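You operate a simulated robot arm through the tools that you are given. There is no shell and no other tool. Be economical: measure what you need, move in short steps, check, and stop when the job is done.

Carry out the task below with a simulated robot arm. There is one attempt and no reset: what you move stays moved.

TASK
Stand the yellow block beside the black-ringed cup. It goes on the side that lies toward x -0.7, y +0.7 (a direction in the base frame), with about 3 cm between them.

It is judged by the outcome, as a careful person would: the job done as asked, and still so three seconds after it is handed in. It fails if anything else is knocked over, pushed out of place, dropped, spilled or broken.

THE ROBOT
A 7-joint arm with a two-finger parallel gripper, fixed in place. Base frame: the origin is at the foot of the arm, x ahead of it, y to its left, z up; the work surface is at about z = 0. Lengths are in mm, angles in degrees, forces in N, time in s.
With the tool pointing down near the work surface it reaches from about 240 to 620 mm from the base axis. Its first joint turns from -66.0 to 66.0 degrees. Payload 2.6 kg.
Tool frame: the origin (TCP) lies between the finger pads and is the grasp point; the fingertips stand 30 mm ahead of it; z points along the fingers, y is the line along which they close. The gripper opens to 94 mm. The fingers are 28 mm wide and 10 mm thick; the gripper's body (50 by 96 mm) begins 55 mm behind the TCP.
Orientation is told as [roll, pitch, yaw] about the base's x, y, z axes, in that order, counted from this pose: with the fingers straight down and closing along the base's y, the tool's x points along the base's -x, its y along +y and its z along -z.

THE INTERFACE
- The arm moves only by the tool drive_tool. Its argument "targets" is a list that holds one entry, the list of rows, each a list of 7 numbers: the shift along the tool's x, y, z in mm, then the turn, a rotation vector about the tool's x, y, z in degrees, then the finger opening in mm, from 0 to 94. In form: [[[tx, ty, tz, rx, ry, rz, jaw], ...]]. A call has 1 to 10 rows; each row shifts and turns the commanded pose from where the row before left it, along the tool's axes as they then stand. A row lasts 0.2 s, in which the tool goes at most 50 mm and 8.6 degrees; a call with a longer step from one row to the next is refused whole, and so is a gripper value outside its range. A pose out of reach is approached as far as the arm can. The call stops where the force on the tool passes 40 N (or 10 N more than at its start, if that is more) or the arm is blocked; 0.2 s more then pass. The fingers move at their own pace (about 72 mm/s each) and stop on an object; they squeeze with about 20 N. The grip force told is the motor's: it shows also when the fingers shut on nothing. Time passes only in rows, and 0.2 s behind the last, so rows that do not move let the fingers close. It gives the time, the measured TCP pose, the force on the tool (base axes), the opening and the grip force at its end, in the units of the frame above (readings bear some noise), and new pictures: "views" is both (left out), scene, wrist or none.
- Cameras (640 x 400 px; columns grow to the right, rows downward): "scene" is fixed at [29, 426, 571.8]; the picture's right is [-0.84, -0.54, 0.00], its down [-0.27, 0.42, -0.87] and it looks along [0.47, -0.73, -0.50] (base axes); focal length 368 px, centre (320, 200). "wrist" rides on the gripper at [-37, 0, -58] in the tool frame; the picture's right is [0.00, -1.00, 0.00], its down [0.97, 0.00, -0.24] and it looks along [0.24, 0.00, 0.97] (tool axes); focal length 218 px, centre (320, 200).
- probe_pixels(camera, pixels): for up to 12 pixels [column, row] of the newest picture of that camera ("zoom" is the newest enlarged one), the place [x, y, z] in the base frame of the surface seen there, good to about 2 mm. No time passes.
- close_up(camera, box): a new picture of the part [left, top, right, bottom] of that camera's present view, enlarged. No time passes.
- sign_off(): hands the job in; it is judged then, once.

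Work in short steps. Measure before you move; look again where a grasp or a placing could have gone wrong, and mend it. You have 60 turns and 120 pictures in all, the two below and enlarged ones among them. Open the gripper and draw the arm clear of the work before you hand the job in, unless the task says otherwise; then end with one line.

The tools are called after "Request:" by a JSON object that holds its "api" and its "payload". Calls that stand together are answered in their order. drive_tool: Moves the arm, as the interface text tells. Its arguments: {"type":"object","properties":{"targets":{"type":"array"},"views":{"type":"string","enum":["both","scene","wrist","none"]}},"required":["targets"]} The other tools are called the same way: probe_pixels (camera, pixels) gives the place of the surface under pixels of a picture; close_up (camera, box) takes an enlarged picture of a part of a camera's view; sign_off () hands the job in.

At the start:

```text
t: 0.0
tool_pos: [415.0, -9.4, 265.7]
ee_rot: [0.0, 0.0, -0.1]
ft_force: [0.9, 0.4, 0.5]
width: 93.7
gripper_force: 0.1
```

scene: 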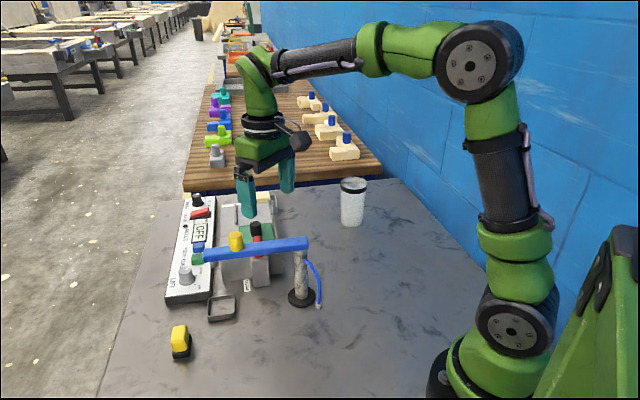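
wrist: 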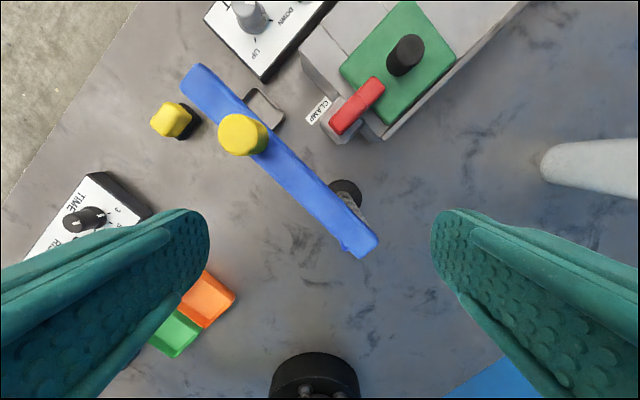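

The yellow block seems to be at scene (180,342), the cup with a black rim at (352,200). I look closer and measure.

Request:
{"api": "close_up", "payload": {"camera": "scene", "box": [140, 170, 400, 370]}}

Request:
{"api": "probe_pixels", "payload": {"camera": "scene", "pixels": [[179, 334], [180, 350], [188, 351], [176, 358], [352, 184], [352, 222], [342, 205], [362, 205], [236, 240], [300, 300], [256, 240], [250, 250]]}}

Request:
{"api": "close_up", "payload": {"camera": "wrist", "box": [130, 50, 390, 270]}}

```text
2.00 times, centred on (270, 270) of scene
```

zoom: 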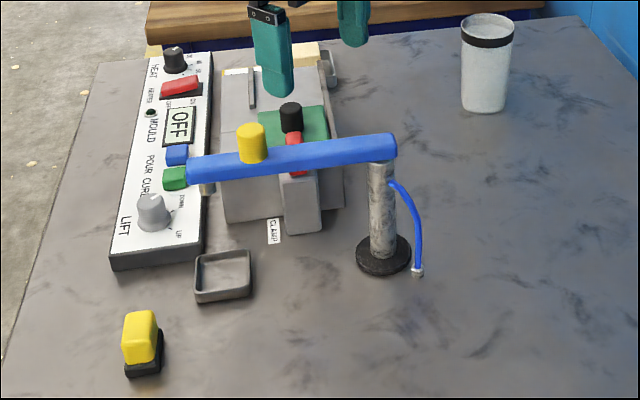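

```text
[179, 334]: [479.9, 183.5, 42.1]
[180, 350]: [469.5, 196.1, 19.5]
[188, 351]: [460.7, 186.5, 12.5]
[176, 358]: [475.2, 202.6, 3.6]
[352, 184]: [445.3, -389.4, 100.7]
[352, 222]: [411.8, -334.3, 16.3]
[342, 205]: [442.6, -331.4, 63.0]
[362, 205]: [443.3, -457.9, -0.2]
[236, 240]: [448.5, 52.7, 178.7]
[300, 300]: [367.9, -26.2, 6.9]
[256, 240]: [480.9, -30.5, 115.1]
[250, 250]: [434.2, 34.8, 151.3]
```

```text
1.82 times, centred on (260, 160) of wrist
```

zoom: 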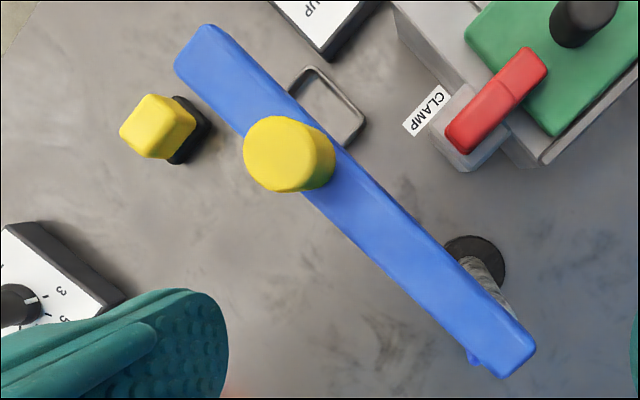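

I zoom in on the block's black foot and on the cup.

Request:
{"api": "close_up", "payload": {"camera": "scene", "box": [150, 315, 214, 365]}}

Request:
{"api": "probe_pixels", "payload": {"camera": "scene", "pixels": [[173, 328], [185, 325], [188, 334], [174, 340], [346, 205], [352, 205], [358, 205], [346, 192], [358, 192], [352, 192], [352, 179], [352, 189]]}}

Request:
{"api": "close_up", "payload": {"camera": "wrist", "box": [140, 90, 210, 150]}}

Request:
{"api": "close_up", "payload": {"camera": "scene", "box": [312, 165, 392, 235]}}

```text
8.00 times, centred on (182, 340) of scene
```

zoom: 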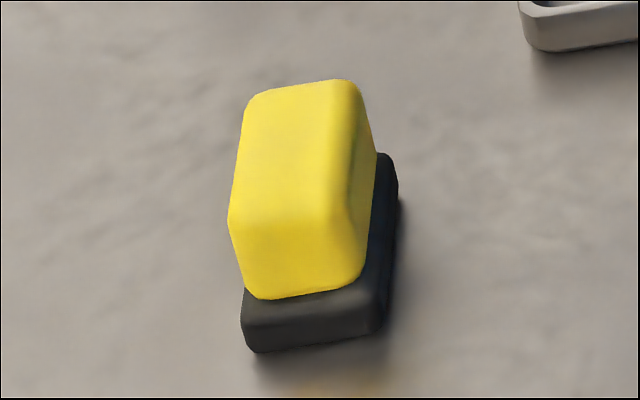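

```text
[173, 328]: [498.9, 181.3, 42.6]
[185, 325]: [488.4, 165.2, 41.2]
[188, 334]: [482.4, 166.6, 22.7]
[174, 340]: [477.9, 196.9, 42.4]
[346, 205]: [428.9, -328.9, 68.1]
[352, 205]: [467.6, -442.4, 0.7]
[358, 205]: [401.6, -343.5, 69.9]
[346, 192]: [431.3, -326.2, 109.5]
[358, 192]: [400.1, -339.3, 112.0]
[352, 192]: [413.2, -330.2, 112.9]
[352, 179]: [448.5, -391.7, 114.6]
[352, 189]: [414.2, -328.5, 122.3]
```

```text
6.67 times, centred on (175, 120) of wrist
```

zoom: 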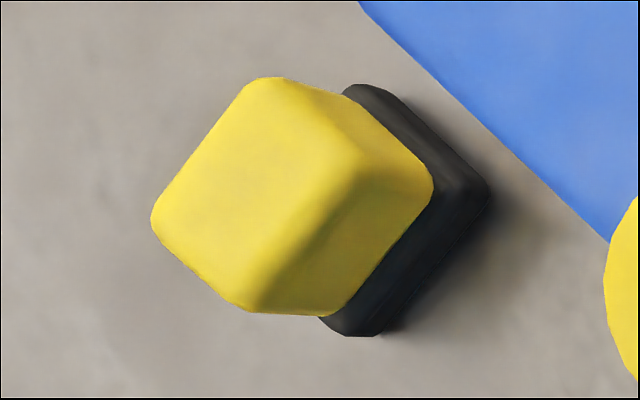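

```text
5.71 times, centred on (352, 200) of scene
```

zoom: 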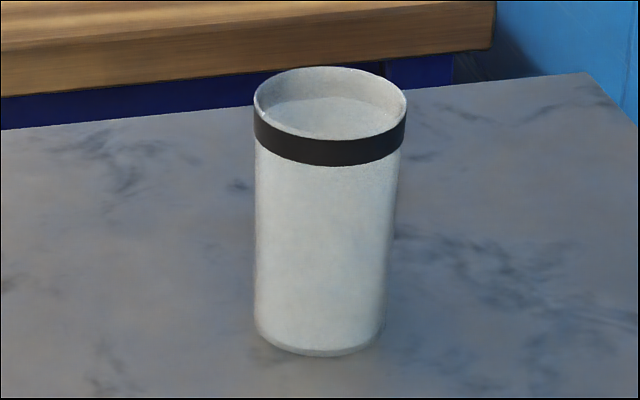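

The block is about 33 x 24 mm on top, long side along (-0.79, 0.62). It stands near the raised blue boom, so I measure the boom's end and surroundings.

Request:
{"api": "probe_pixels", "payload": {"camera": "wrist", "pixels": [[190, 78], [202, 68], [186, 90], [240, 135], [300, 180], [362, 240], [170, 120], [178, 133], [160, 112], [190, 117], [265, 100], [197, 122]]}}

Request:
{"api": "probe_pixels", "payload": {"camera": "scene", "pixels": [[206, 255], [206, 262], [196, 260], [303, 240], [340, 240], [330, 260], [345, 232], [370, 225], [350, 250], [180, 326], [182, 340], [346, 178]]}}

```text
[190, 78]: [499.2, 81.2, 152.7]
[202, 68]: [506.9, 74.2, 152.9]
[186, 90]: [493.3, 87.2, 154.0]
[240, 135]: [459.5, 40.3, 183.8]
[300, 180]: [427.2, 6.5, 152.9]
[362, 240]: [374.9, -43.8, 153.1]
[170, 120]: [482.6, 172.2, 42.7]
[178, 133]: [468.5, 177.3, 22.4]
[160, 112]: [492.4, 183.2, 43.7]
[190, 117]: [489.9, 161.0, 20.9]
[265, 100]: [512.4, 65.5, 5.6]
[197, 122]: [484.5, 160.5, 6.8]
```

```text
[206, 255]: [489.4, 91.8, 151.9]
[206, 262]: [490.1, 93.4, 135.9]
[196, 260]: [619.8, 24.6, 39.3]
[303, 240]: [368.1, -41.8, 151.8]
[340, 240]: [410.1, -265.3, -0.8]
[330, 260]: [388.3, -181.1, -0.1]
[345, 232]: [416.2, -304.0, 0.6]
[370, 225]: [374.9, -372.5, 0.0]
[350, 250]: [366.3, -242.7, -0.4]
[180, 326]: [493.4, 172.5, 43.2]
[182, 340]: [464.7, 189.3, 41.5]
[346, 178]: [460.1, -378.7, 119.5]
```

Boom top is z≈153 (knob 184), its end (500,85); the block centre is about (484,182). I move over the block at the present height and turn the tool by 38° so it closes across the short side.

Request:
{"api": "drive_tool", "payload": {"targets": [[[-17, 48, 0, 0, 0, 0, 94], [-17, 48, 0, 0, 0, 0, 94], [-17, 48, 0, 0, 0, 0, 94], [-17, 47, 0, 0, 0, 0, 94], [0, 0, 0, 0, 0, 7.6, 94], [0, 0, 0, 0, 0, 7.6, 94], [0, 0, 0, 0, 0, 7.6, 94], [0, 0, 0, 0, 0, 7.6, 94], [0, 0, 0, 0, 0, 7.6, 94], [0, 0, 0, 0, 0, 0, 94]]]}}

```text
refused: row 1 steps farther than a row can; nothing moved
```

Request:
{"api": "drive_tool", "payload": {"targets": [[[-14, 38.2, 0, 0, 0, 0, 94], [-14, 38.2, 0, 0, 0, 0, 94], [-14, 38.2, 0, 0, 0, 0, 94], [-14, 38.2, 0, 0, 0, 0, 94], [-13, 38.2, 0, 0, 0, 0, 94], [0, 0, 0, 0, 0, 7.6, 94], [0, 0, 0, 0, 0, 7.6, 94], [0, 0, 0, 0, 0, 7.6, 94], [0, 0, 0, 0, 0, 7.6, 94], [0, 0, 0, 0, 0, 7.6, 94]]]}}

```text
t: 2.2
tool_pos: [484.9, 181.3, 265.6]
ee_rot: [-0.1, 0.0, -38.1]
ft_force: [0.5, -0.6, 0.1]
width: 93.9
gripper_force: 0.1
```

scene: 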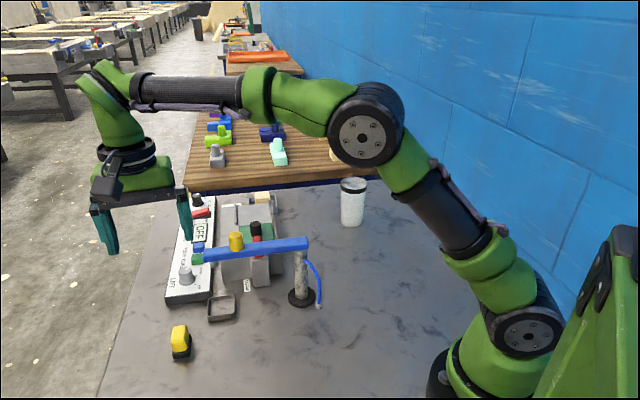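
wrist: 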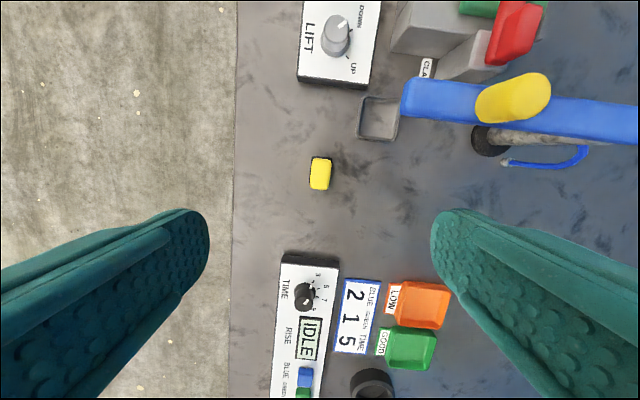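

Request:
{"api": "close_up", "payload": {"camera": "wrist", "box": [290, 150, 354, 190]}}

Request:
{"api": "probe_pixels", "payload": {"camera": "wrist", "pixels": [[313, 160], [328, 160], [313, 185], [328, 186], [320, 173], [320, 190], [310, 250], [365, 280], [410, 283], [310, 270], [300, 390], [400, 330]]}}

```text
10.00 times, centred on (322, 170) of wrist
```

zoom: 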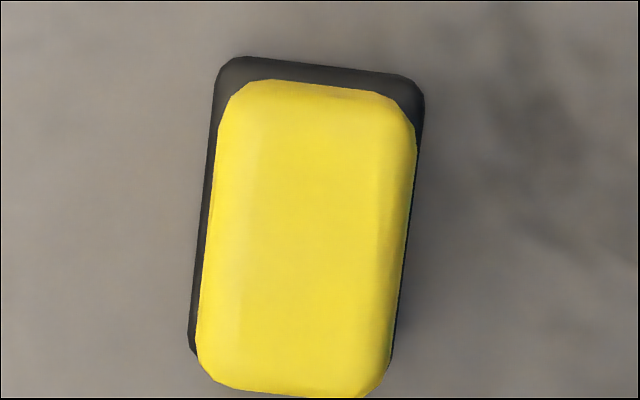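

```text
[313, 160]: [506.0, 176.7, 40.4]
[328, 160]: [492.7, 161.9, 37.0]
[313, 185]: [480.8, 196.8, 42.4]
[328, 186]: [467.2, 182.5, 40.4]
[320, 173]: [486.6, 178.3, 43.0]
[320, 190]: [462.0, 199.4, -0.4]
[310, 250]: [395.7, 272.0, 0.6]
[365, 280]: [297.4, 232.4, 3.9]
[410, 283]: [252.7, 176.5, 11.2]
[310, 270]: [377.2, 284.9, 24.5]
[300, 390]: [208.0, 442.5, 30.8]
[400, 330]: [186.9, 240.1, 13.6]
```

Request:
{"api": "probe_pixels", "payload": {"camera": "zoom", "pixels": [[235, 105], [208, 340], [408, 125], [385, 350], [315, 240], [240, 66], [400, 80], [194, 340], [300, 90], [290, 385]]}}

```text
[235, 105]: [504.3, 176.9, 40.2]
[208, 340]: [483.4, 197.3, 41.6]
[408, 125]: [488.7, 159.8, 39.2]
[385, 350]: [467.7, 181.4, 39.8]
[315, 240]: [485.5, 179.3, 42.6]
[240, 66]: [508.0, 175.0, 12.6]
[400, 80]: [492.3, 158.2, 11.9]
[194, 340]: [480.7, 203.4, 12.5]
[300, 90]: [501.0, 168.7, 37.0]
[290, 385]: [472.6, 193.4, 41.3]
```

The block's long side runs along 135° and its centre is (486,179), top z 43. I turn 7° more, lean the tool 15° (so that the gripper stays clear of the cup later) and descend to about z 105.

Request:
{"api": "drive_tool", "payload": {"targets": [[[0, 0, 0, 0, 0, 7, 94], [0, 0, 0, 0, -7.5, 0, 94], [0, 0, 0, 0, -7.5, 0, 94], [10.35, 0, 38.6, 0, 0, 0, 94], [10.35, 0, 38.6, 0, 0, 0, 94], [10.35, 0, 38.6, 0, 0, 0, 94], [10.35, 0, 38.6, 0, 0, 0, 94], [0, 0, 0, 0, 0, 0, 94]]]}}

```text
t: 4.0
tool_pos: [483.5, 181.7, 105.1]
ee_rot: [0.0, -14.9, -45.0]
ft_force: [-0.1, 0.0, 0.3]
width: 94.1
gripper_force: 0.0
```

scene: 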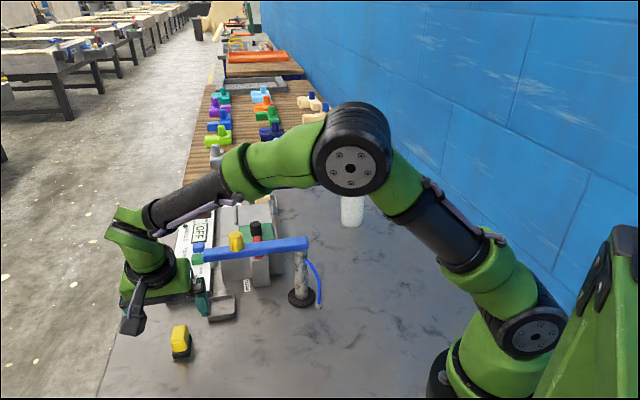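
wrist: 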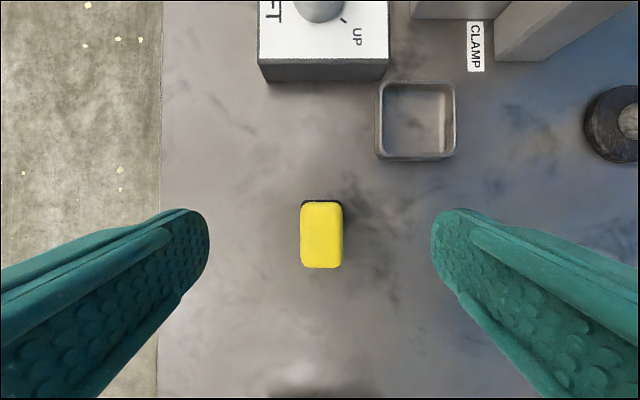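

The block is centred and square between the fingers. A dark part sticks out of the gripper at scene (133,325); I check its height before going lower.

Request:
{"api": "probe_pixels", "payload": {"camera": "scene", "pixels": [[130, 332], [127, 325], [138, 318], [133, 305], [140, 290], [203, 305]]}}

Request:
{"api": "close_up", "payload": {"camera": "scene", "box": [90, 230, 250, 370]}}

Request:
{"api": "probe_pixels", "payload": {"camera": "wrist", "pixels": [[302, 235], [341, 235], [321, 204], [321, 265], [321, 235]]}}

```text
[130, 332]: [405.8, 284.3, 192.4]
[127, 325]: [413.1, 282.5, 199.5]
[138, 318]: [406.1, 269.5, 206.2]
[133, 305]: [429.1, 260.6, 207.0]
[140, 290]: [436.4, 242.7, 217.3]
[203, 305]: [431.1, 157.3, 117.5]
```

```text
2.86 times, centred on (170, 300) of scene
```

zoom: 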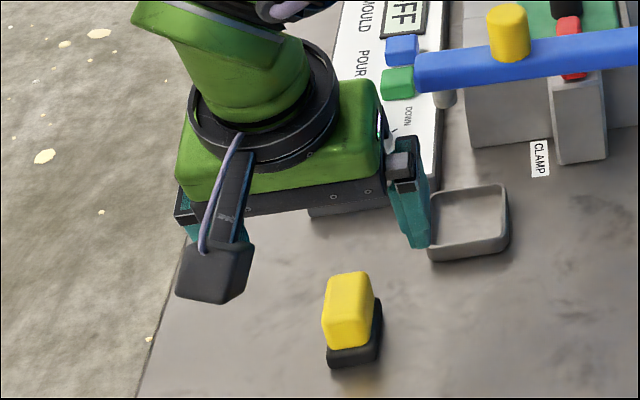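

```text
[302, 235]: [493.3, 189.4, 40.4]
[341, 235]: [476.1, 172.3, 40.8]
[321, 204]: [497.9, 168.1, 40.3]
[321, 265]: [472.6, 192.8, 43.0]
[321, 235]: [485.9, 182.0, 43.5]
```

The part hangs at z 192 and outward, so it stays clear. I go down to z 47 around the yellow part only.

Request:
{"api": "drive_tool", "payload": {"targets": [[[7.2, 0, 27, 0, 0, 0, 94], [7.8, 0, 29, 0, 0, 0, 94], [0, 0, 0, 0, 0, 0, 60], [0, 0, 0, 0, 0, 0, 45]]]}}

```text
t: 5.0
tool_pos: [484.8, 182.0, 47.4]
ee_rot: [0.0, -15.0, -45.0]
ft_force: [-0.1, 0.1, -0.5]
width: 45.1
gripper_force: 0.0
```

scene: 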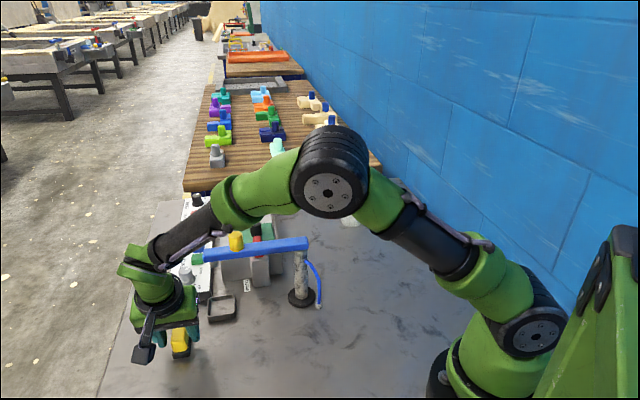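
wrist: 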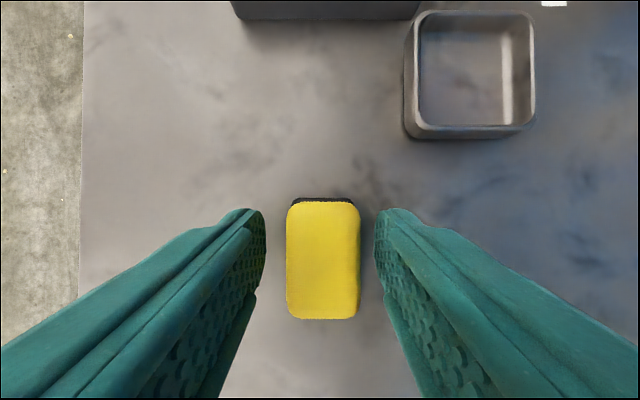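

The block sits midway between the pads. I close the fingers.

Request:
{"api": "drive_tool", "payload": {"targets": [[[0, 0, 0, 0, 0, 0, 30], [0, 0, 0, 0, 0, 0, 15], [0, 0, 0, 0, 0, 0, 10], [0, 0, 0, 0, 0, 0, 10]]], "views": "wrist"}}

```text
t: 6.0
tool_pos: [485.3, 183.2, 46.7]
ee_rot: [-0.1, -15.0, -44.9]
ft_force: [-0.1, -0.3, -0.2]
width: 29.4
gripper_force: 20.0
```

wrist: 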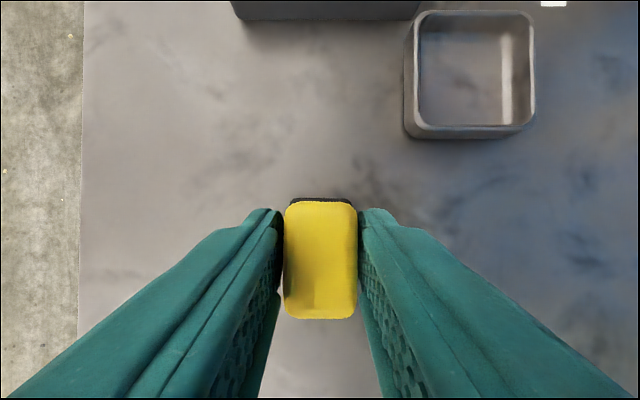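

Gripped at 29 mm with 20 N. I lift 40 mm and look whether the black foot comes with it.

Request:
{"api": "drive_tool", "payload": {"targets": [[[-1.3, 0, -4.83, 0, 0, 0, 10], [-1.3, 0, -4.83, 0, 0, 0, 10], [-3.9, 0, -14.5, 0, 0, 0, 10], [-3.9, 0, -14.5, 0, 0, 0, 10], [0, 0, 0, 0, 0, 0, 10]]]}}

Request:
{"api": "close_up", "payload": {"camera": "scene", "box": [130, 300, 230, 370]}}

```text
t: 7.2
tool_pos: [486.0, 183.0, 88.6]
ee_rot: [0.0, -15.0, -45.0]
ft_force: [-0.1, -0.4, 0.0]
width: 10.1
gripper_force: 0.0
```

scene: 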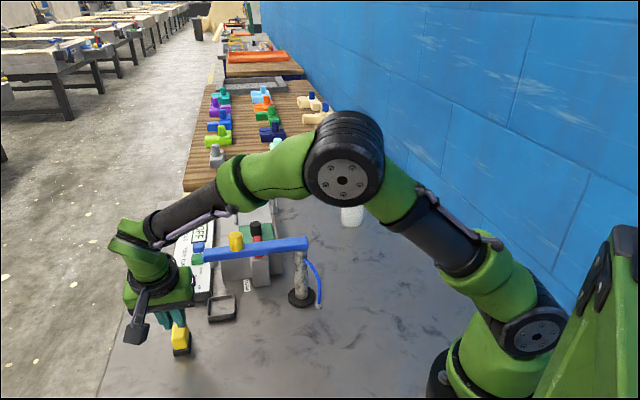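
wrist: 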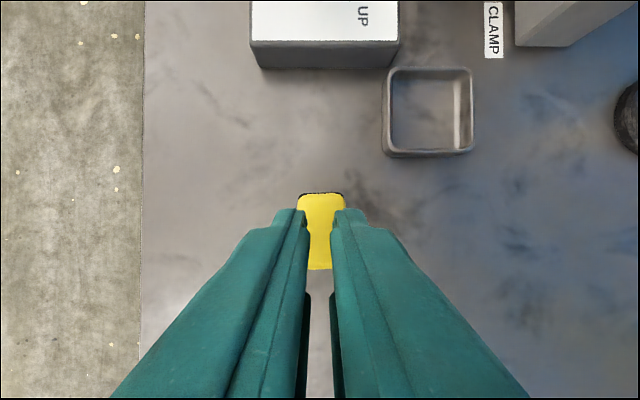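

```text
5.71 times, centred on (180, 335) of scene
```

zoom: 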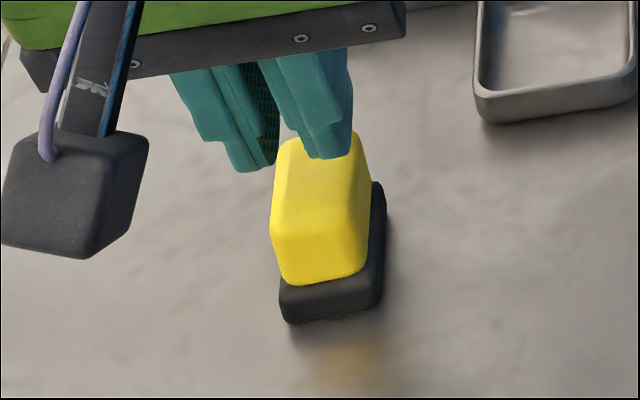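

The fingers slipped off; the block stayed standing where it was. I open, then measure the widths of the yellow and the black part to see what was gripped.

Request:
{"api": "drive_tool", "payload": {"targets": [[[-10, 0, -38, 0, 0, 0, 60], [0, 0, 0, 0, 0, 0, 90], [0, 0, 0, 0, 0, 0, 90]]], "views": "both"}}

Request:
{"api": "close_up", "payload": {"camera": "wrist", "box": [280, 180, 360, 290]}}

Request:
{"api": "close_up", "payload": {"camera": "scene", "box": [158, 318, 206, 362]}}

```text
t: 8.0
tool_pos: [485.6, 181.5, 128.4]
ee_rot: [0.0, -15.0, -45.0]
ft_force: [-0.6, -0.8, 0.0]
width: 89.8
gripper_force: 0.0
```

scene: 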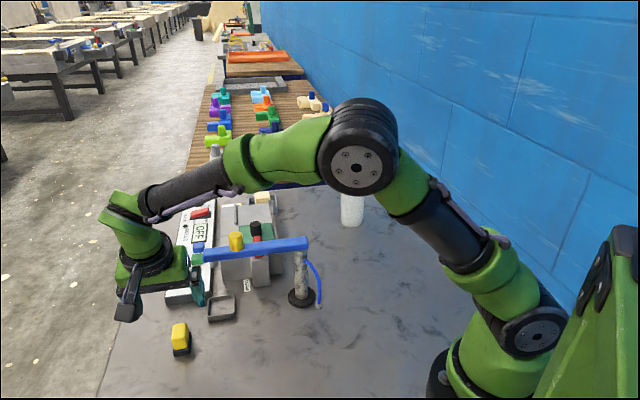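
wrist: 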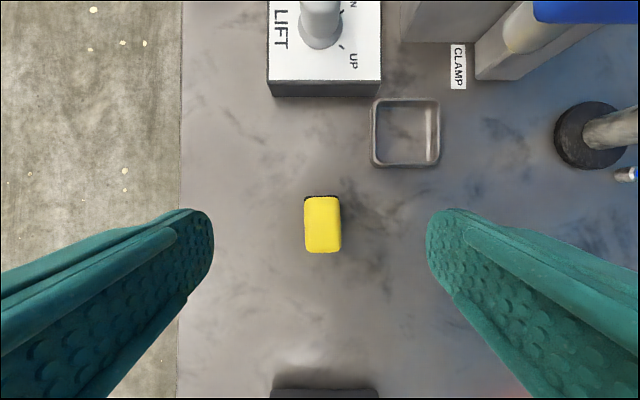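

```text
3.64 times, centred on (320, 235) of wrist
```

zoom: 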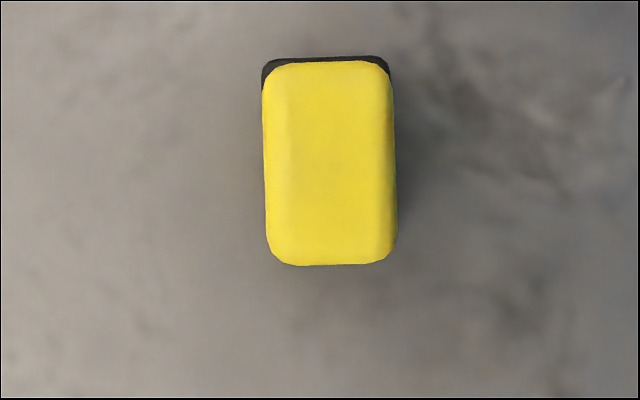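

```text
9.09 times, centred on (182, 340) of scene
```

zoom: 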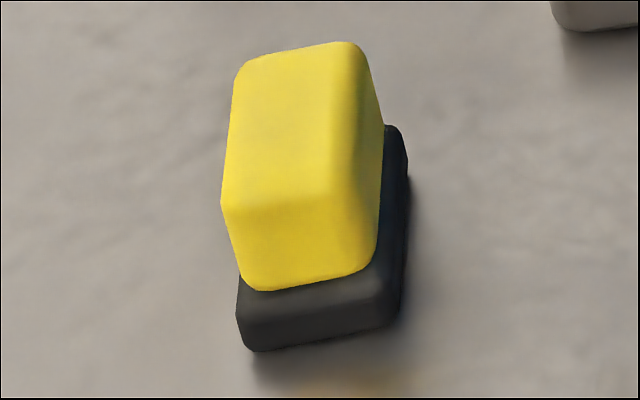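

The 29 mm was the rim of the black foot (wider than the ~25 mm yellow part), so the tips sat on its rounded edge. I grip again higher, with the tips above the foot.

Request:
{"api": "drive_tool", "payload": {"targets": [[[10, 0, 37, 0, 0, 0, 60], [9.5, 0, 37, 0, 0, 0, 45], [0, 0, 0, 0, 0, 0, 30], [0, 0, 0, 0, 0, 0, 15], [0, 0, 0, 0, 0, 0, 10], [0, 0, 0, 0, 0, 0, 10]]]}}

Request:
{"api": "close_up", "payload": {"camera": "scene", "box": [130, 300, 230, 370]}}

```text
t: 9.4
tool_pos: [484.6, 181.3, 50.2]
ee_rot: [0.1, -14.9, -45.1]
ft_force: [1.3, 1.0, 6.1]
width: 25.7
gripper_force: 19.4
```

scene: 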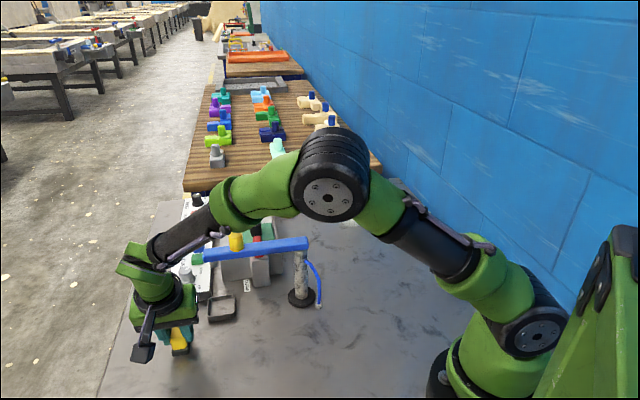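
wrist: 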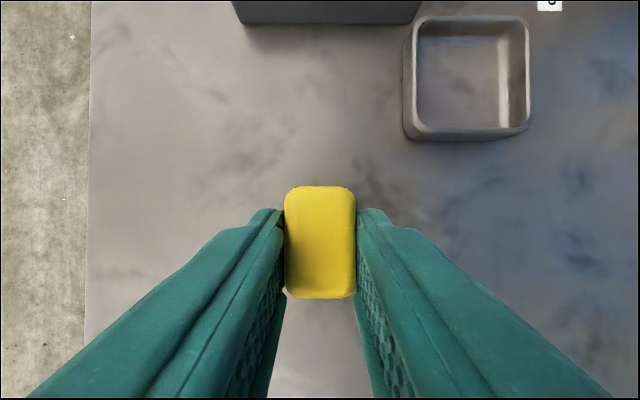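

```text
5.71 times, centred on (180, 335) of scene
```

zoom: 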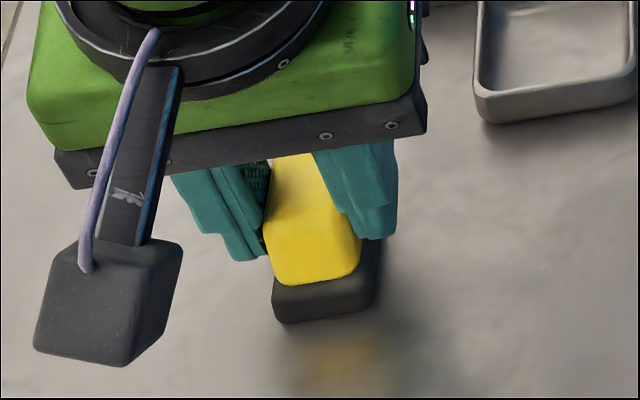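

Width 25.7 mm now: the yellow part itself is held. I lift slowly and look.

Request:
{"api": "drive_tool", "payload": {"targets": [[[-1.3, 0, -4.83, 0, 0, 0, 10], [-1.3, 0, -4.83, 0, 0, 0, 10], [-2.6, 0, -9.66, 0, 0, 0, 10], [-2.6, 0, -9.66, 0, 0, 0, 10], [0, 0, 0, 0, 0, 0, 10]]]}}

Request:
{"api": "close_up", "payload": {"camera": "scene", "box": [130, 300, 230, 370]}}

```text
t: 10.6
tool_pos: [484.6, 180.5, 81.3]
ee_rot: [0.0, -14.9, -45.0]
ft_force: [0.6, -0.5, -1.8]
width: 25.9
gripper_force: 20.6
```

scene: 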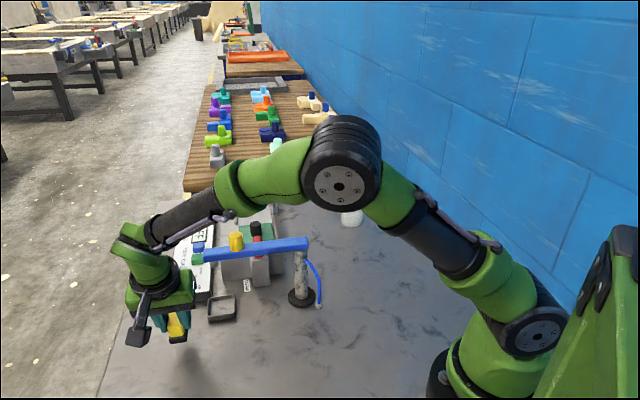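
wrist: 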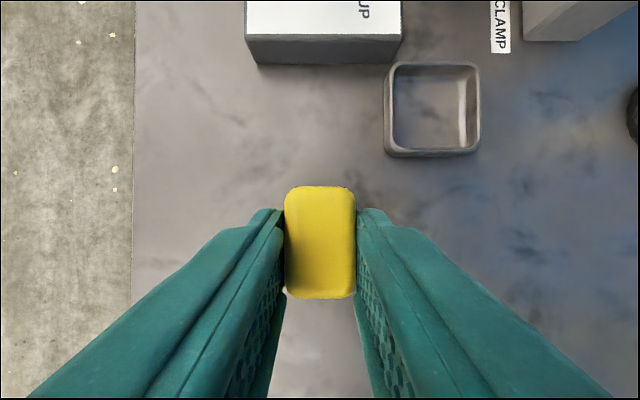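

```text
5.71 times, centred on (180, 335) of scene
```

zoom: 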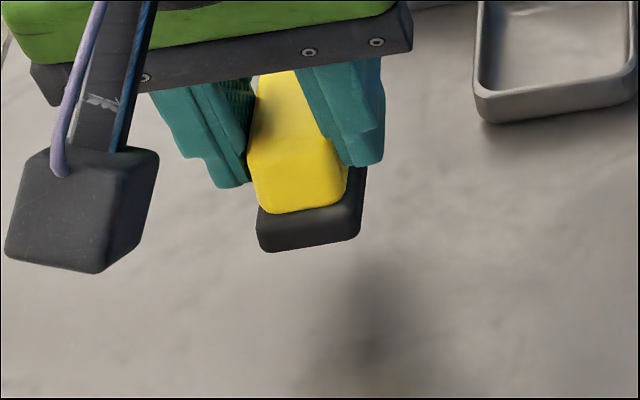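

The black foot comes along: it is one piece, weighing ~2 N. I check whether it hangs upright.

Request:
{"api": "probe_pixels", "payload": {"camera": "wrist", "pixels": [[320, 193], [320, 210], [320, 230], [320, 250], [320, 270], [320, 288], [298, 230], [340, 230]]}}

Request:
{"api": "probe_pixels", "payload": {"camera": "zoom", "pixels": [[262, 245], [355, 232], [310, 243], [300, 160], [300, 200], [310, 228]]}}

```text
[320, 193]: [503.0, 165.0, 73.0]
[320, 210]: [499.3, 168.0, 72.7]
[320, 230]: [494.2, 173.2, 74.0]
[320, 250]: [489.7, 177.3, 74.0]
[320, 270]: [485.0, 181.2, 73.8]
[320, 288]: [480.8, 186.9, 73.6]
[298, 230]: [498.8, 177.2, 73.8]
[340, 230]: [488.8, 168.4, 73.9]
```

```text
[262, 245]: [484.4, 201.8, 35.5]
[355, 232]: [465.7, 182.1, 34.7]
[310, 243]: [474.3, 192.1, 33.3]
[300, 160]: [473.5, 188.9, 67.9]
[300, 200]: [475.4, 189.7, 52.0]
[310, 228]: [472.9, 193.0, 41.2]
```

It hangs upright (top 73–74 mm all over), centre ~6 mm cup-ward of the TCP, bottom 50 mm below TCP. I raise it to z≈270, clear of the boom, before crossing.

Request:
{"api": "drive_tool", "payload": {"targets": [[[-5, 0, -18.4, 0, 0, 0, 10], [-9, 0, -33.6, 0, 0, 0, 10], [-9, 0, -33.6, 0, 0, 0, 10], [-9, 0, -33.6, 0, 0, 0, 10], [-9, 0, -33.6, 0, 0, 0, 10], [-8, 0, -29.9, 0, 0, 0, 10]]], "views": "wrist"}}

```text
t: 12.0
tool_pos: [484.7, 182.8, 270.2]
ee_rot: [0.0, -15.0, -45.0]
ft_force: [-0.5, -0.2, -1.2]
width: 25.4
gripper_force: 20.0
```

wrist: 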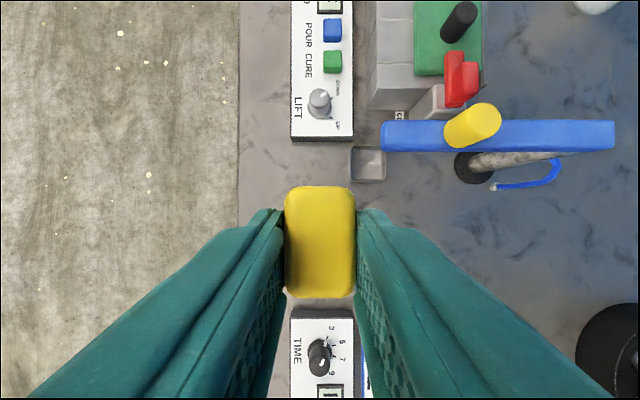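

Held firmly. I cross at this height toward the cup side, about three quarters of the way.

Request:
{"api": "drive_tool", "payload": {"targets": [[[-10, -17.6, 2.7, 0, 0, 0, 10], [-20.3, -35.3, 5.44, 0, 0, 0, 10], [-20.3, -35.3, 5.44, 0, 0, 0, 10], [-20.3, -35.3, 5.44, 0, 0, 0, 10], [-20.3, -35.3, 5.44, 0, 0, 0, 10], [-20.3, -35.3, 5.44, 0, 0, 0, 10], [-20.3, -35.3, 5.44, 0, 0, 0, 10], [-20.3, -35.3, 5.44, 0, 0, 0, 10], [-10, -17.6, 2.7, 0, 0, 0, 10], [0, 0, 0, 0, 0, 0, 10]]]}}

```text
t: 14.2
tool_pos: [403.5, -137.2, 270.4]
ee_rot: [-0.1, -15.1, -45.1]
ft_force: [0.1, 0.3, -0.4]
width: 25.4
gripper_force: 20.1
```

scene: 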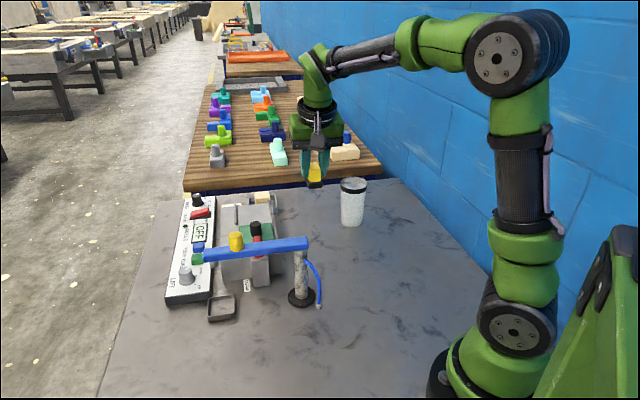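
wrist: 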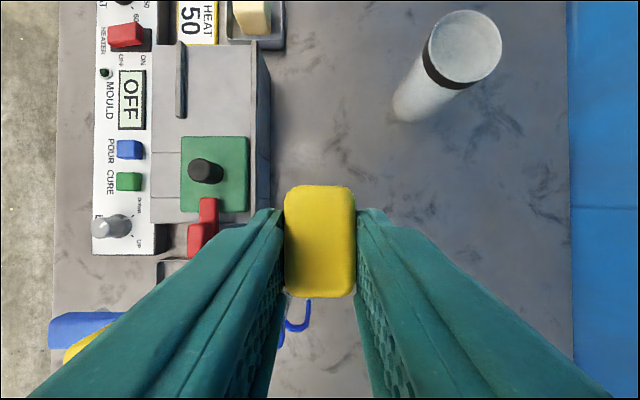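

From here the cup rim is fully seen; I measure it.

Request:
{"api": "close_up", "payload": {"camera": "wrist", "box": [380, 0, 515, 130]}}

Request:
{"api": "probe_pixels", "payload": {"camera": "wrist", "pixels": [[432, 45], [499, 48], [465, 13], [450, 72], [480, 80], [465, 45], [396, 112], [410, 122], [392, 100], [440, 30], [490, 25], [427, 50]]}}

```text
3.08 times, centred on (448, 65) of wrist
```

zoom: 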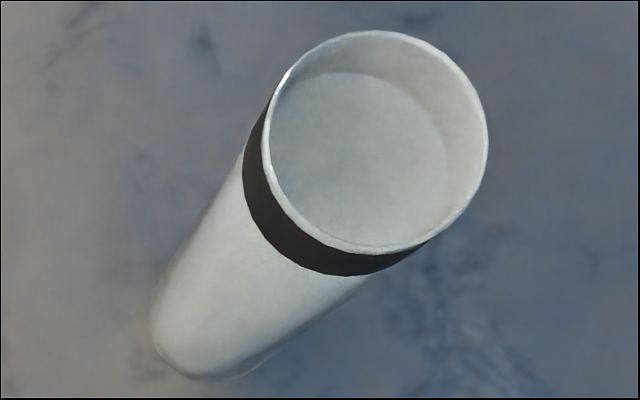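

```text
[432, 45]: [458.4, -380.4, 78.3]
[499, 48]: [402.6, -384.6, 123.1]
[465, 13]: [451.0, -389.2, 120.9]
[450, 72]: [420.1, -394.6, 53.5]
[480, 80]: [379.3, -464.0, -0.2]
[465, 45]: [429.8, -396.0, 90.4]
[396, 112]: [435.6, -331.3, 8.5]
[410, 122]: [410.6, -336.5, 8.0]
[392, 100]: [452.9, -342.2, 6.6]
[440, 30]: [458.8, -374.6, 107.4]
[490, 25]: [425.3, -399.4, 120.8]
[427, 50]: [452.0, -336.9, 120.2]
```

Cup axis ≈ (430,-363), radius 35 at the rim, 32 at the base, height 121. Block centre should go to about (370.6,-303.6), so TCP to (366.4,-299.4). I cross the rest and come down to z≈150.

Request:
{"api": "drive_tool", "payload": {"targets": [[[-17.1, -28.2, 4.58, 0, 0, 0, 10], [-17.1, -28.2, 4.58, 0, 0, 0, 10], [-17.1, -28.2, 4.58, 0, 0, 0, 10], [-17.1, -28.2, 4.58, 0, 0, 0, 10], [-17.1, -28.1, 4.58, 0, 0, 0, 10], [0, 0, 0, 0, 0, 0, 10], [10.35, 0, 38.6, 0, 0, 0, 10], [10.35, 0, 38.6, 0, 0, 0, 10], [10.35, 0, 38.6, 0, 0, 0, 10], [0, 0, 0, 0, 0, 0, 10]]]}}

```text
t: 16.4
tool_pos: [366.8, -298.9, 149.8]
ee_rot: [0.0, -15.0, -44.9]
ft_force: [-0.1, 0.9, -0.2]
width: 25.7
gripper_force: 19.9
```

scene: 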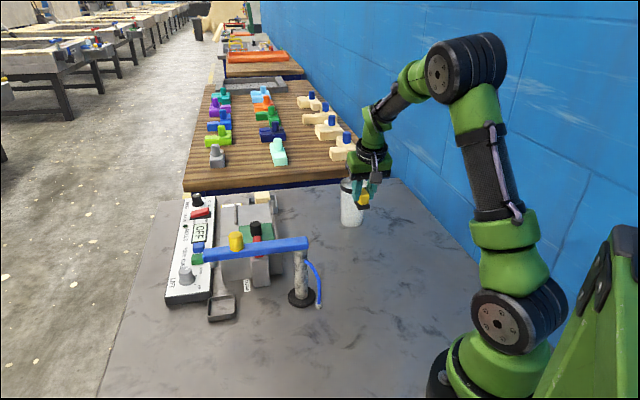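
wrist: 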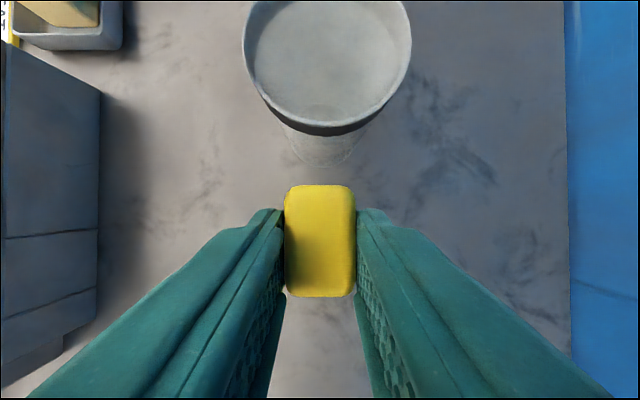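

The cup is straight ahead (col ~327) of the block. I go down to z≈60, 10 mm above touching.

Request:
{"api": "drive_tool", "payload": {"targets": [[[7.76, 0, 29, 0, 0, 0, 10], [7.76, 0, 29, 0, 0, 0, 10], [7.76, 0, 29, 0, 0, 0, 10], [0, 0, 0, 0, 0, 0, 10]]]}}

Request:
{"api": "close_up", "payload": {"camera": "scene", "box": [310, 160, 410, 250]}}

```text
t: 17.4
tool_pos: [366.7, -298.1, 58.6]
ee_rot: [0.0, -15.0, -45.1]
ft_force: [0.9, -0.4, -0.7]
width: 25.4
gripper_force: 20.3
```

scene: 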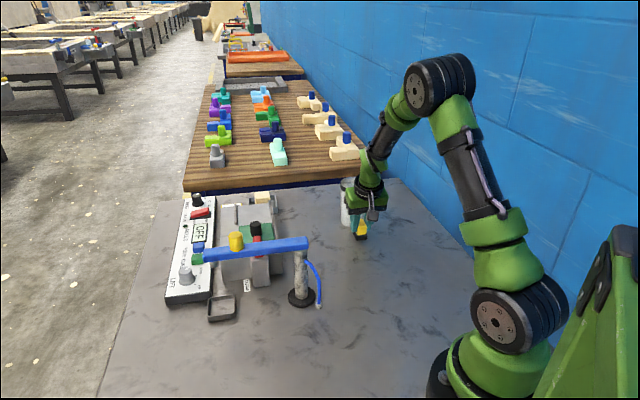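
wrist: 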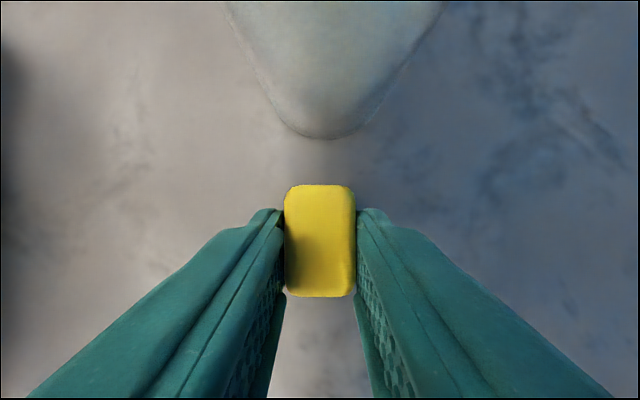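

```text
4.44 times, centred on (360, 205) of scene
```

zoom: 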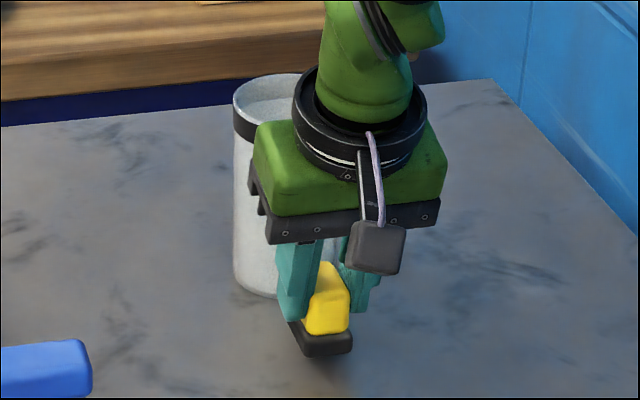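

I check the gap and the present bottom height of the block.

Request:
{"api": "probe_pixels", "payload": {"camera": "wrist", "pixels": [[325, 133], [325, 120], [320, 188], [320, 240], [320, 290], [325, 160]]}}

Request:
{"api": "probe_pixels", "payload": {"camera": "zoom", "pixels": [[312, 352], [345, 348], [330, 340], [325, 325]]}}

```text
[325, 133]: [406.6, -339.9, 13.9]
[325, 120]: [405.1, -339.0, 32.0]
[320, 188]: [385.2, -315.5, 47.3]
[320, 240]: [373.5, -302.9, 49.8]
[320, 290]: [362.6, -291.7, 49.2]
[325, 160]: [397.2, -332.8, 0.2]
```

```text
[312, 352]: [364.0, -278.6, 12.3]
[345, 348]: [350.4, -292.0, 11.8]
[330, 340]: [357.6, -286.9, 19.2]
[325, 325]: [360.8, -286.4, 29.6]
```

Top is at 49.8 (bottom ≈ 6.5 mm up) and the gap to the cup comes to ~30 mm. I lower the last millimetres gently.

Request:
{"api": "drive_tool", "payload": {"targets": [[[0.78, 0, 2.9, 0, 0, 0, 10], [0.52, 0, 1.93, 0, 0, 0, 10], [0.26, 0, 0.97, 0, 0, 0, 10], [0, 0, 0, 0, 0, 0, 10]]], "views": "wrist"}}

Request:
{"api": "probe_pixels", "payload": {"camera": "wrist", "pixels": [[320, 200], [310, 220], [330, 240], [320, 240], [310, 260], [320, 280]]}}

```text
t: 18.4
tool_pos: [366.6, -298.8, 53.7]
ee_rot: [0.0, -15.0, -44.9]
ft_force: [0.7, 0.4, -0.2]
width: 25.5
gripper_force: 20.7
```

wrist: 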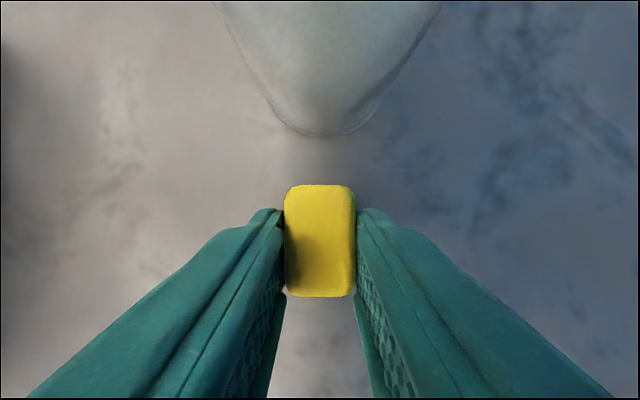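

```text
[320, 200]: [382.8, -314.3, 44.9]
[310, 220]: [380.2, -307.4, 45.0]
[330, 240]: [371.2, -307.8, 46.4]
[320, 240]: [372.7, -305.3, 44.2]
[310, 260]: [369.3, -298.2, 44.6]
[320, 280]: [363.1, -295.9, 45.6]
```

Still about 2 mm up and no contact force yet; I lower in half-millimetre steps.

Request:
{"api": "drive_tool", "payload": {"targets": [[[0.26, 0, 0.97, 0, 0, 0, 10], [0.13, 0, 0.48, 0, 0, 0, 10], [0, 0, 0, 0, 0, 0, 10]]], "views": "none"}}

```text
t: 19.2
tool_pos: [367.2, -299.5, 52.0]
ee_rot: [0.0, -15.0, -45.0]
ft_force: [0.5, -0.3, -0.2]
width: 25.7
gripper_force: 20.5
```

Request:
{"api": "drive_tool", "payload": {"targets": [[[0.13, 0, 0.48, 0, 0, 0, 10], [0.13, 0, 0.48, 0, 0, 0, 10], [0, 0, 0, 0, 0, 0, 10]]], "views": "none"}}

```text
t: 20.0
tool_pos: [366.7, -299.2, 50.8]
ee_rot: [-0.1, -15.1, -45.0]
ft_force: [0.2, -0.8, -0.9]
width: 25.7
gripper_force: 19.6
```

Request:
{"api": "drive_tool", "payload": {"targets": [[[0.13, 0, 0.48, 0, 0, 0, 10], [0.13, 0, 0.48, 0, 0, 0, 10], [0, 0, 0, 0, 0, 0, 10]]], "views": "scene"}}

Request:
{"api": "close_up", "payload": {"camera": "scene", "box": [340, 210, 390, 250]}}

```text
t: 20.8
tool_pos: [367.9, -298.3, 51.7]
ee_rot: [-0.1, -15.1, -45.0]
ft_force: [1.0, -0.5, 4.1]
width: 25.6
gripper_force: 20.1
```

scene: 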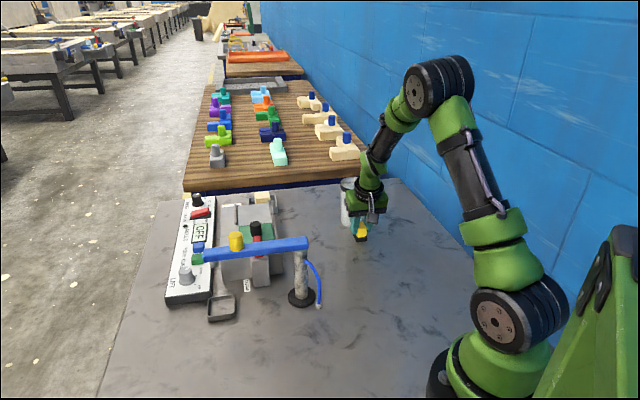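

```text
10.00 times, centred on (365, 230) of scene
```

zoom: 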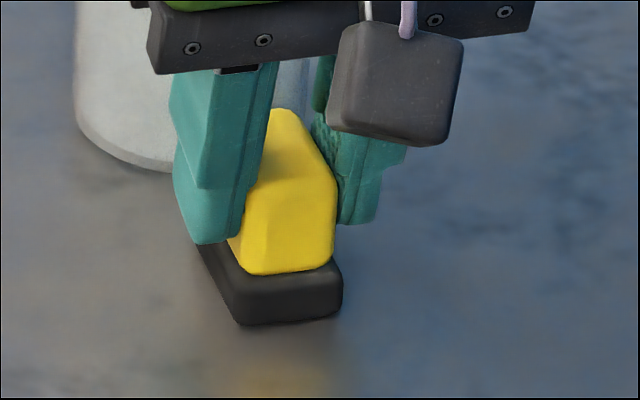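

The force turned to +4 N upward: the block stands on the table. I open the fingers moderately and let it settle.

Request:
{"api": "drive_tool", "payload": {"targets": [[[0, 0, 0, 0, 0, 0, 30], [0, 0, 0, 0, 0, 0, 45], [0, 0, 0, 0, 0, 0, 60], [0, 0, 0, 0, 0, 0, 60]]], "views": "wrist"}}

```text
t: 21.8
tool_pos: [366.6, -298.4, 50.5]
ee_rot: [-0.1, -15.0, -45.1]
ft_force: [0.0, 0.1, 0.1]
width: 60.0
gripper_force: 0.0
```

wrist: 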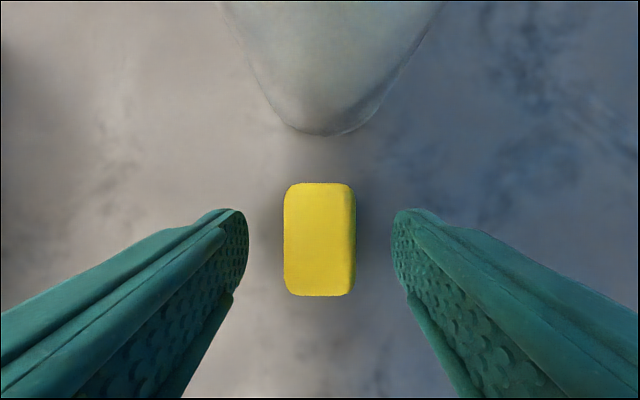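

Released and standing. I draw back along the tool axis (up and away from the cup).

Request:
{"api": "drive_tool", "payload": {"targets": [[[0, 0, -20, 0, 0, 0, 60], [0, 0, -38, 0, 0, 0, 60], [0, 0, -38, 0, 0, 0, 60], [0, 0, -38, 0, 0, 0, 60], [0, 0, -38, 0, 0, 0, 60], [0, 0, -38, 0, 0, 0, 60], [25, 25, 0, 0, 0, 0, 60], [25, 25, 0, 0, 0, 0, 60], [0, 0, 0, 0, 0, 0, 60]]]}}

Request:
{"api": "close_up", "payload": {"camera": "scene", "box": [320, 165, 400, 255]}}

```text
t: 23.8
tool_pos: [327.8, -190.6, 242.2]
ee_rot: [0.0, -15.0, -45.0]
ft_force: [0.0, -0.2, 0.1]
width: 60.0
gripper_force: 0.0
```

scene: 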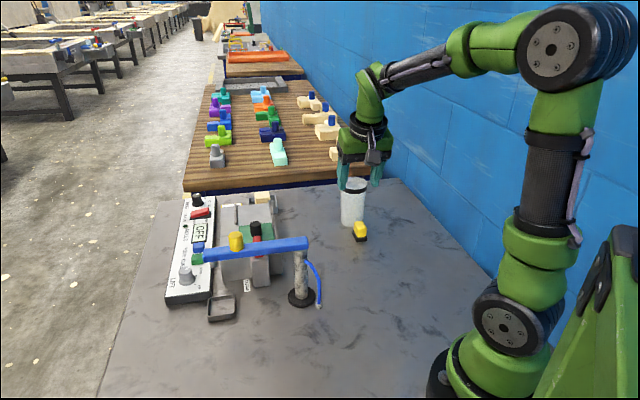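
wrist: 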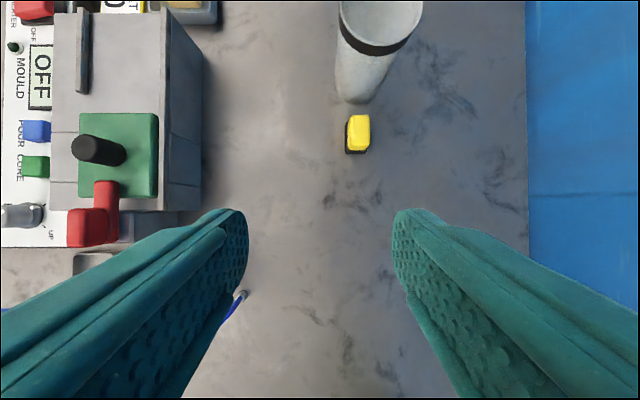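

```text
4.44 times, centred on (360, 210) of scene
```

zoom: 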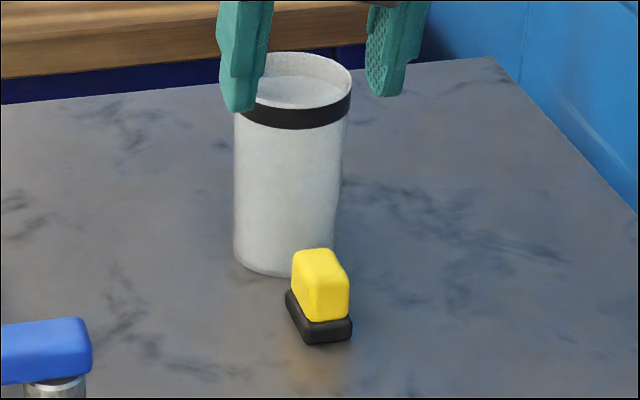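

The block stands upright and the cup is undisturbed. A last check of the gap.

Request:
{"api": "close_up", "payload": {"camera": "wrist", "box": [325, 80, 389, 160]}}

Request:
{"api": "probe_pixels", "payload": {"camera": "wrist", "pixels": [[355, 101], [345, 99], [350, 152], [364, 152], [358, 118], [358, 130], [352, 138], [347, 124], [365, 90]]}}

```text
5.00 times, centred on (357, 120) of wrist
```

zoom: 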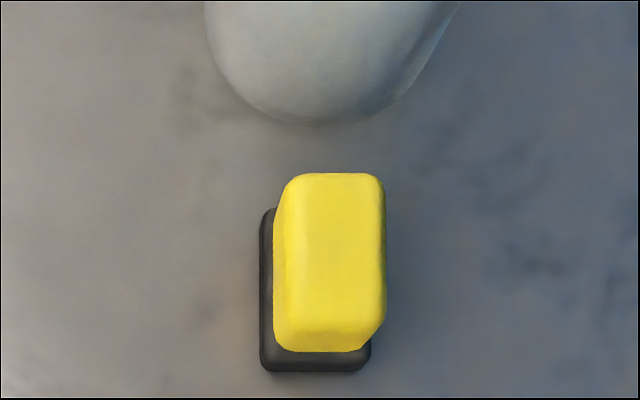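

```text
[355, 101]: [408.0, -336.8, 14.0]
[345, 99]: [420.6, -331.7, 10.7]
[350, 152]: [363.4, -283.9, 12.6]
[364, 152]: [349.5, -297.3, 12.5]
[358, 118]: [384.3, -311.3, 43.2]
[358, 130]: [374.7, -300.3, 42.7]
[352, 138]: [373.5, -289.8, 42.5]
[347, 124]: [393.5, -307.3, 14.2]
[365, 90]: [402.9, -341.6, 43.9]
```

The gap is about 30 mm along the asked direction, the block is upright, and the arm is clear with the gripper open. I hand the job in.

Request:
{"api": "sign_off", "payload": {}}

```text
The job is handed in.
```

The yellow block stands upright beside the black-ringed cup, on the side toward (-0.7, +0.7), with a measured gap of about 30 mm; the first grip slipped, but the block stayed standing and nothing else moved.
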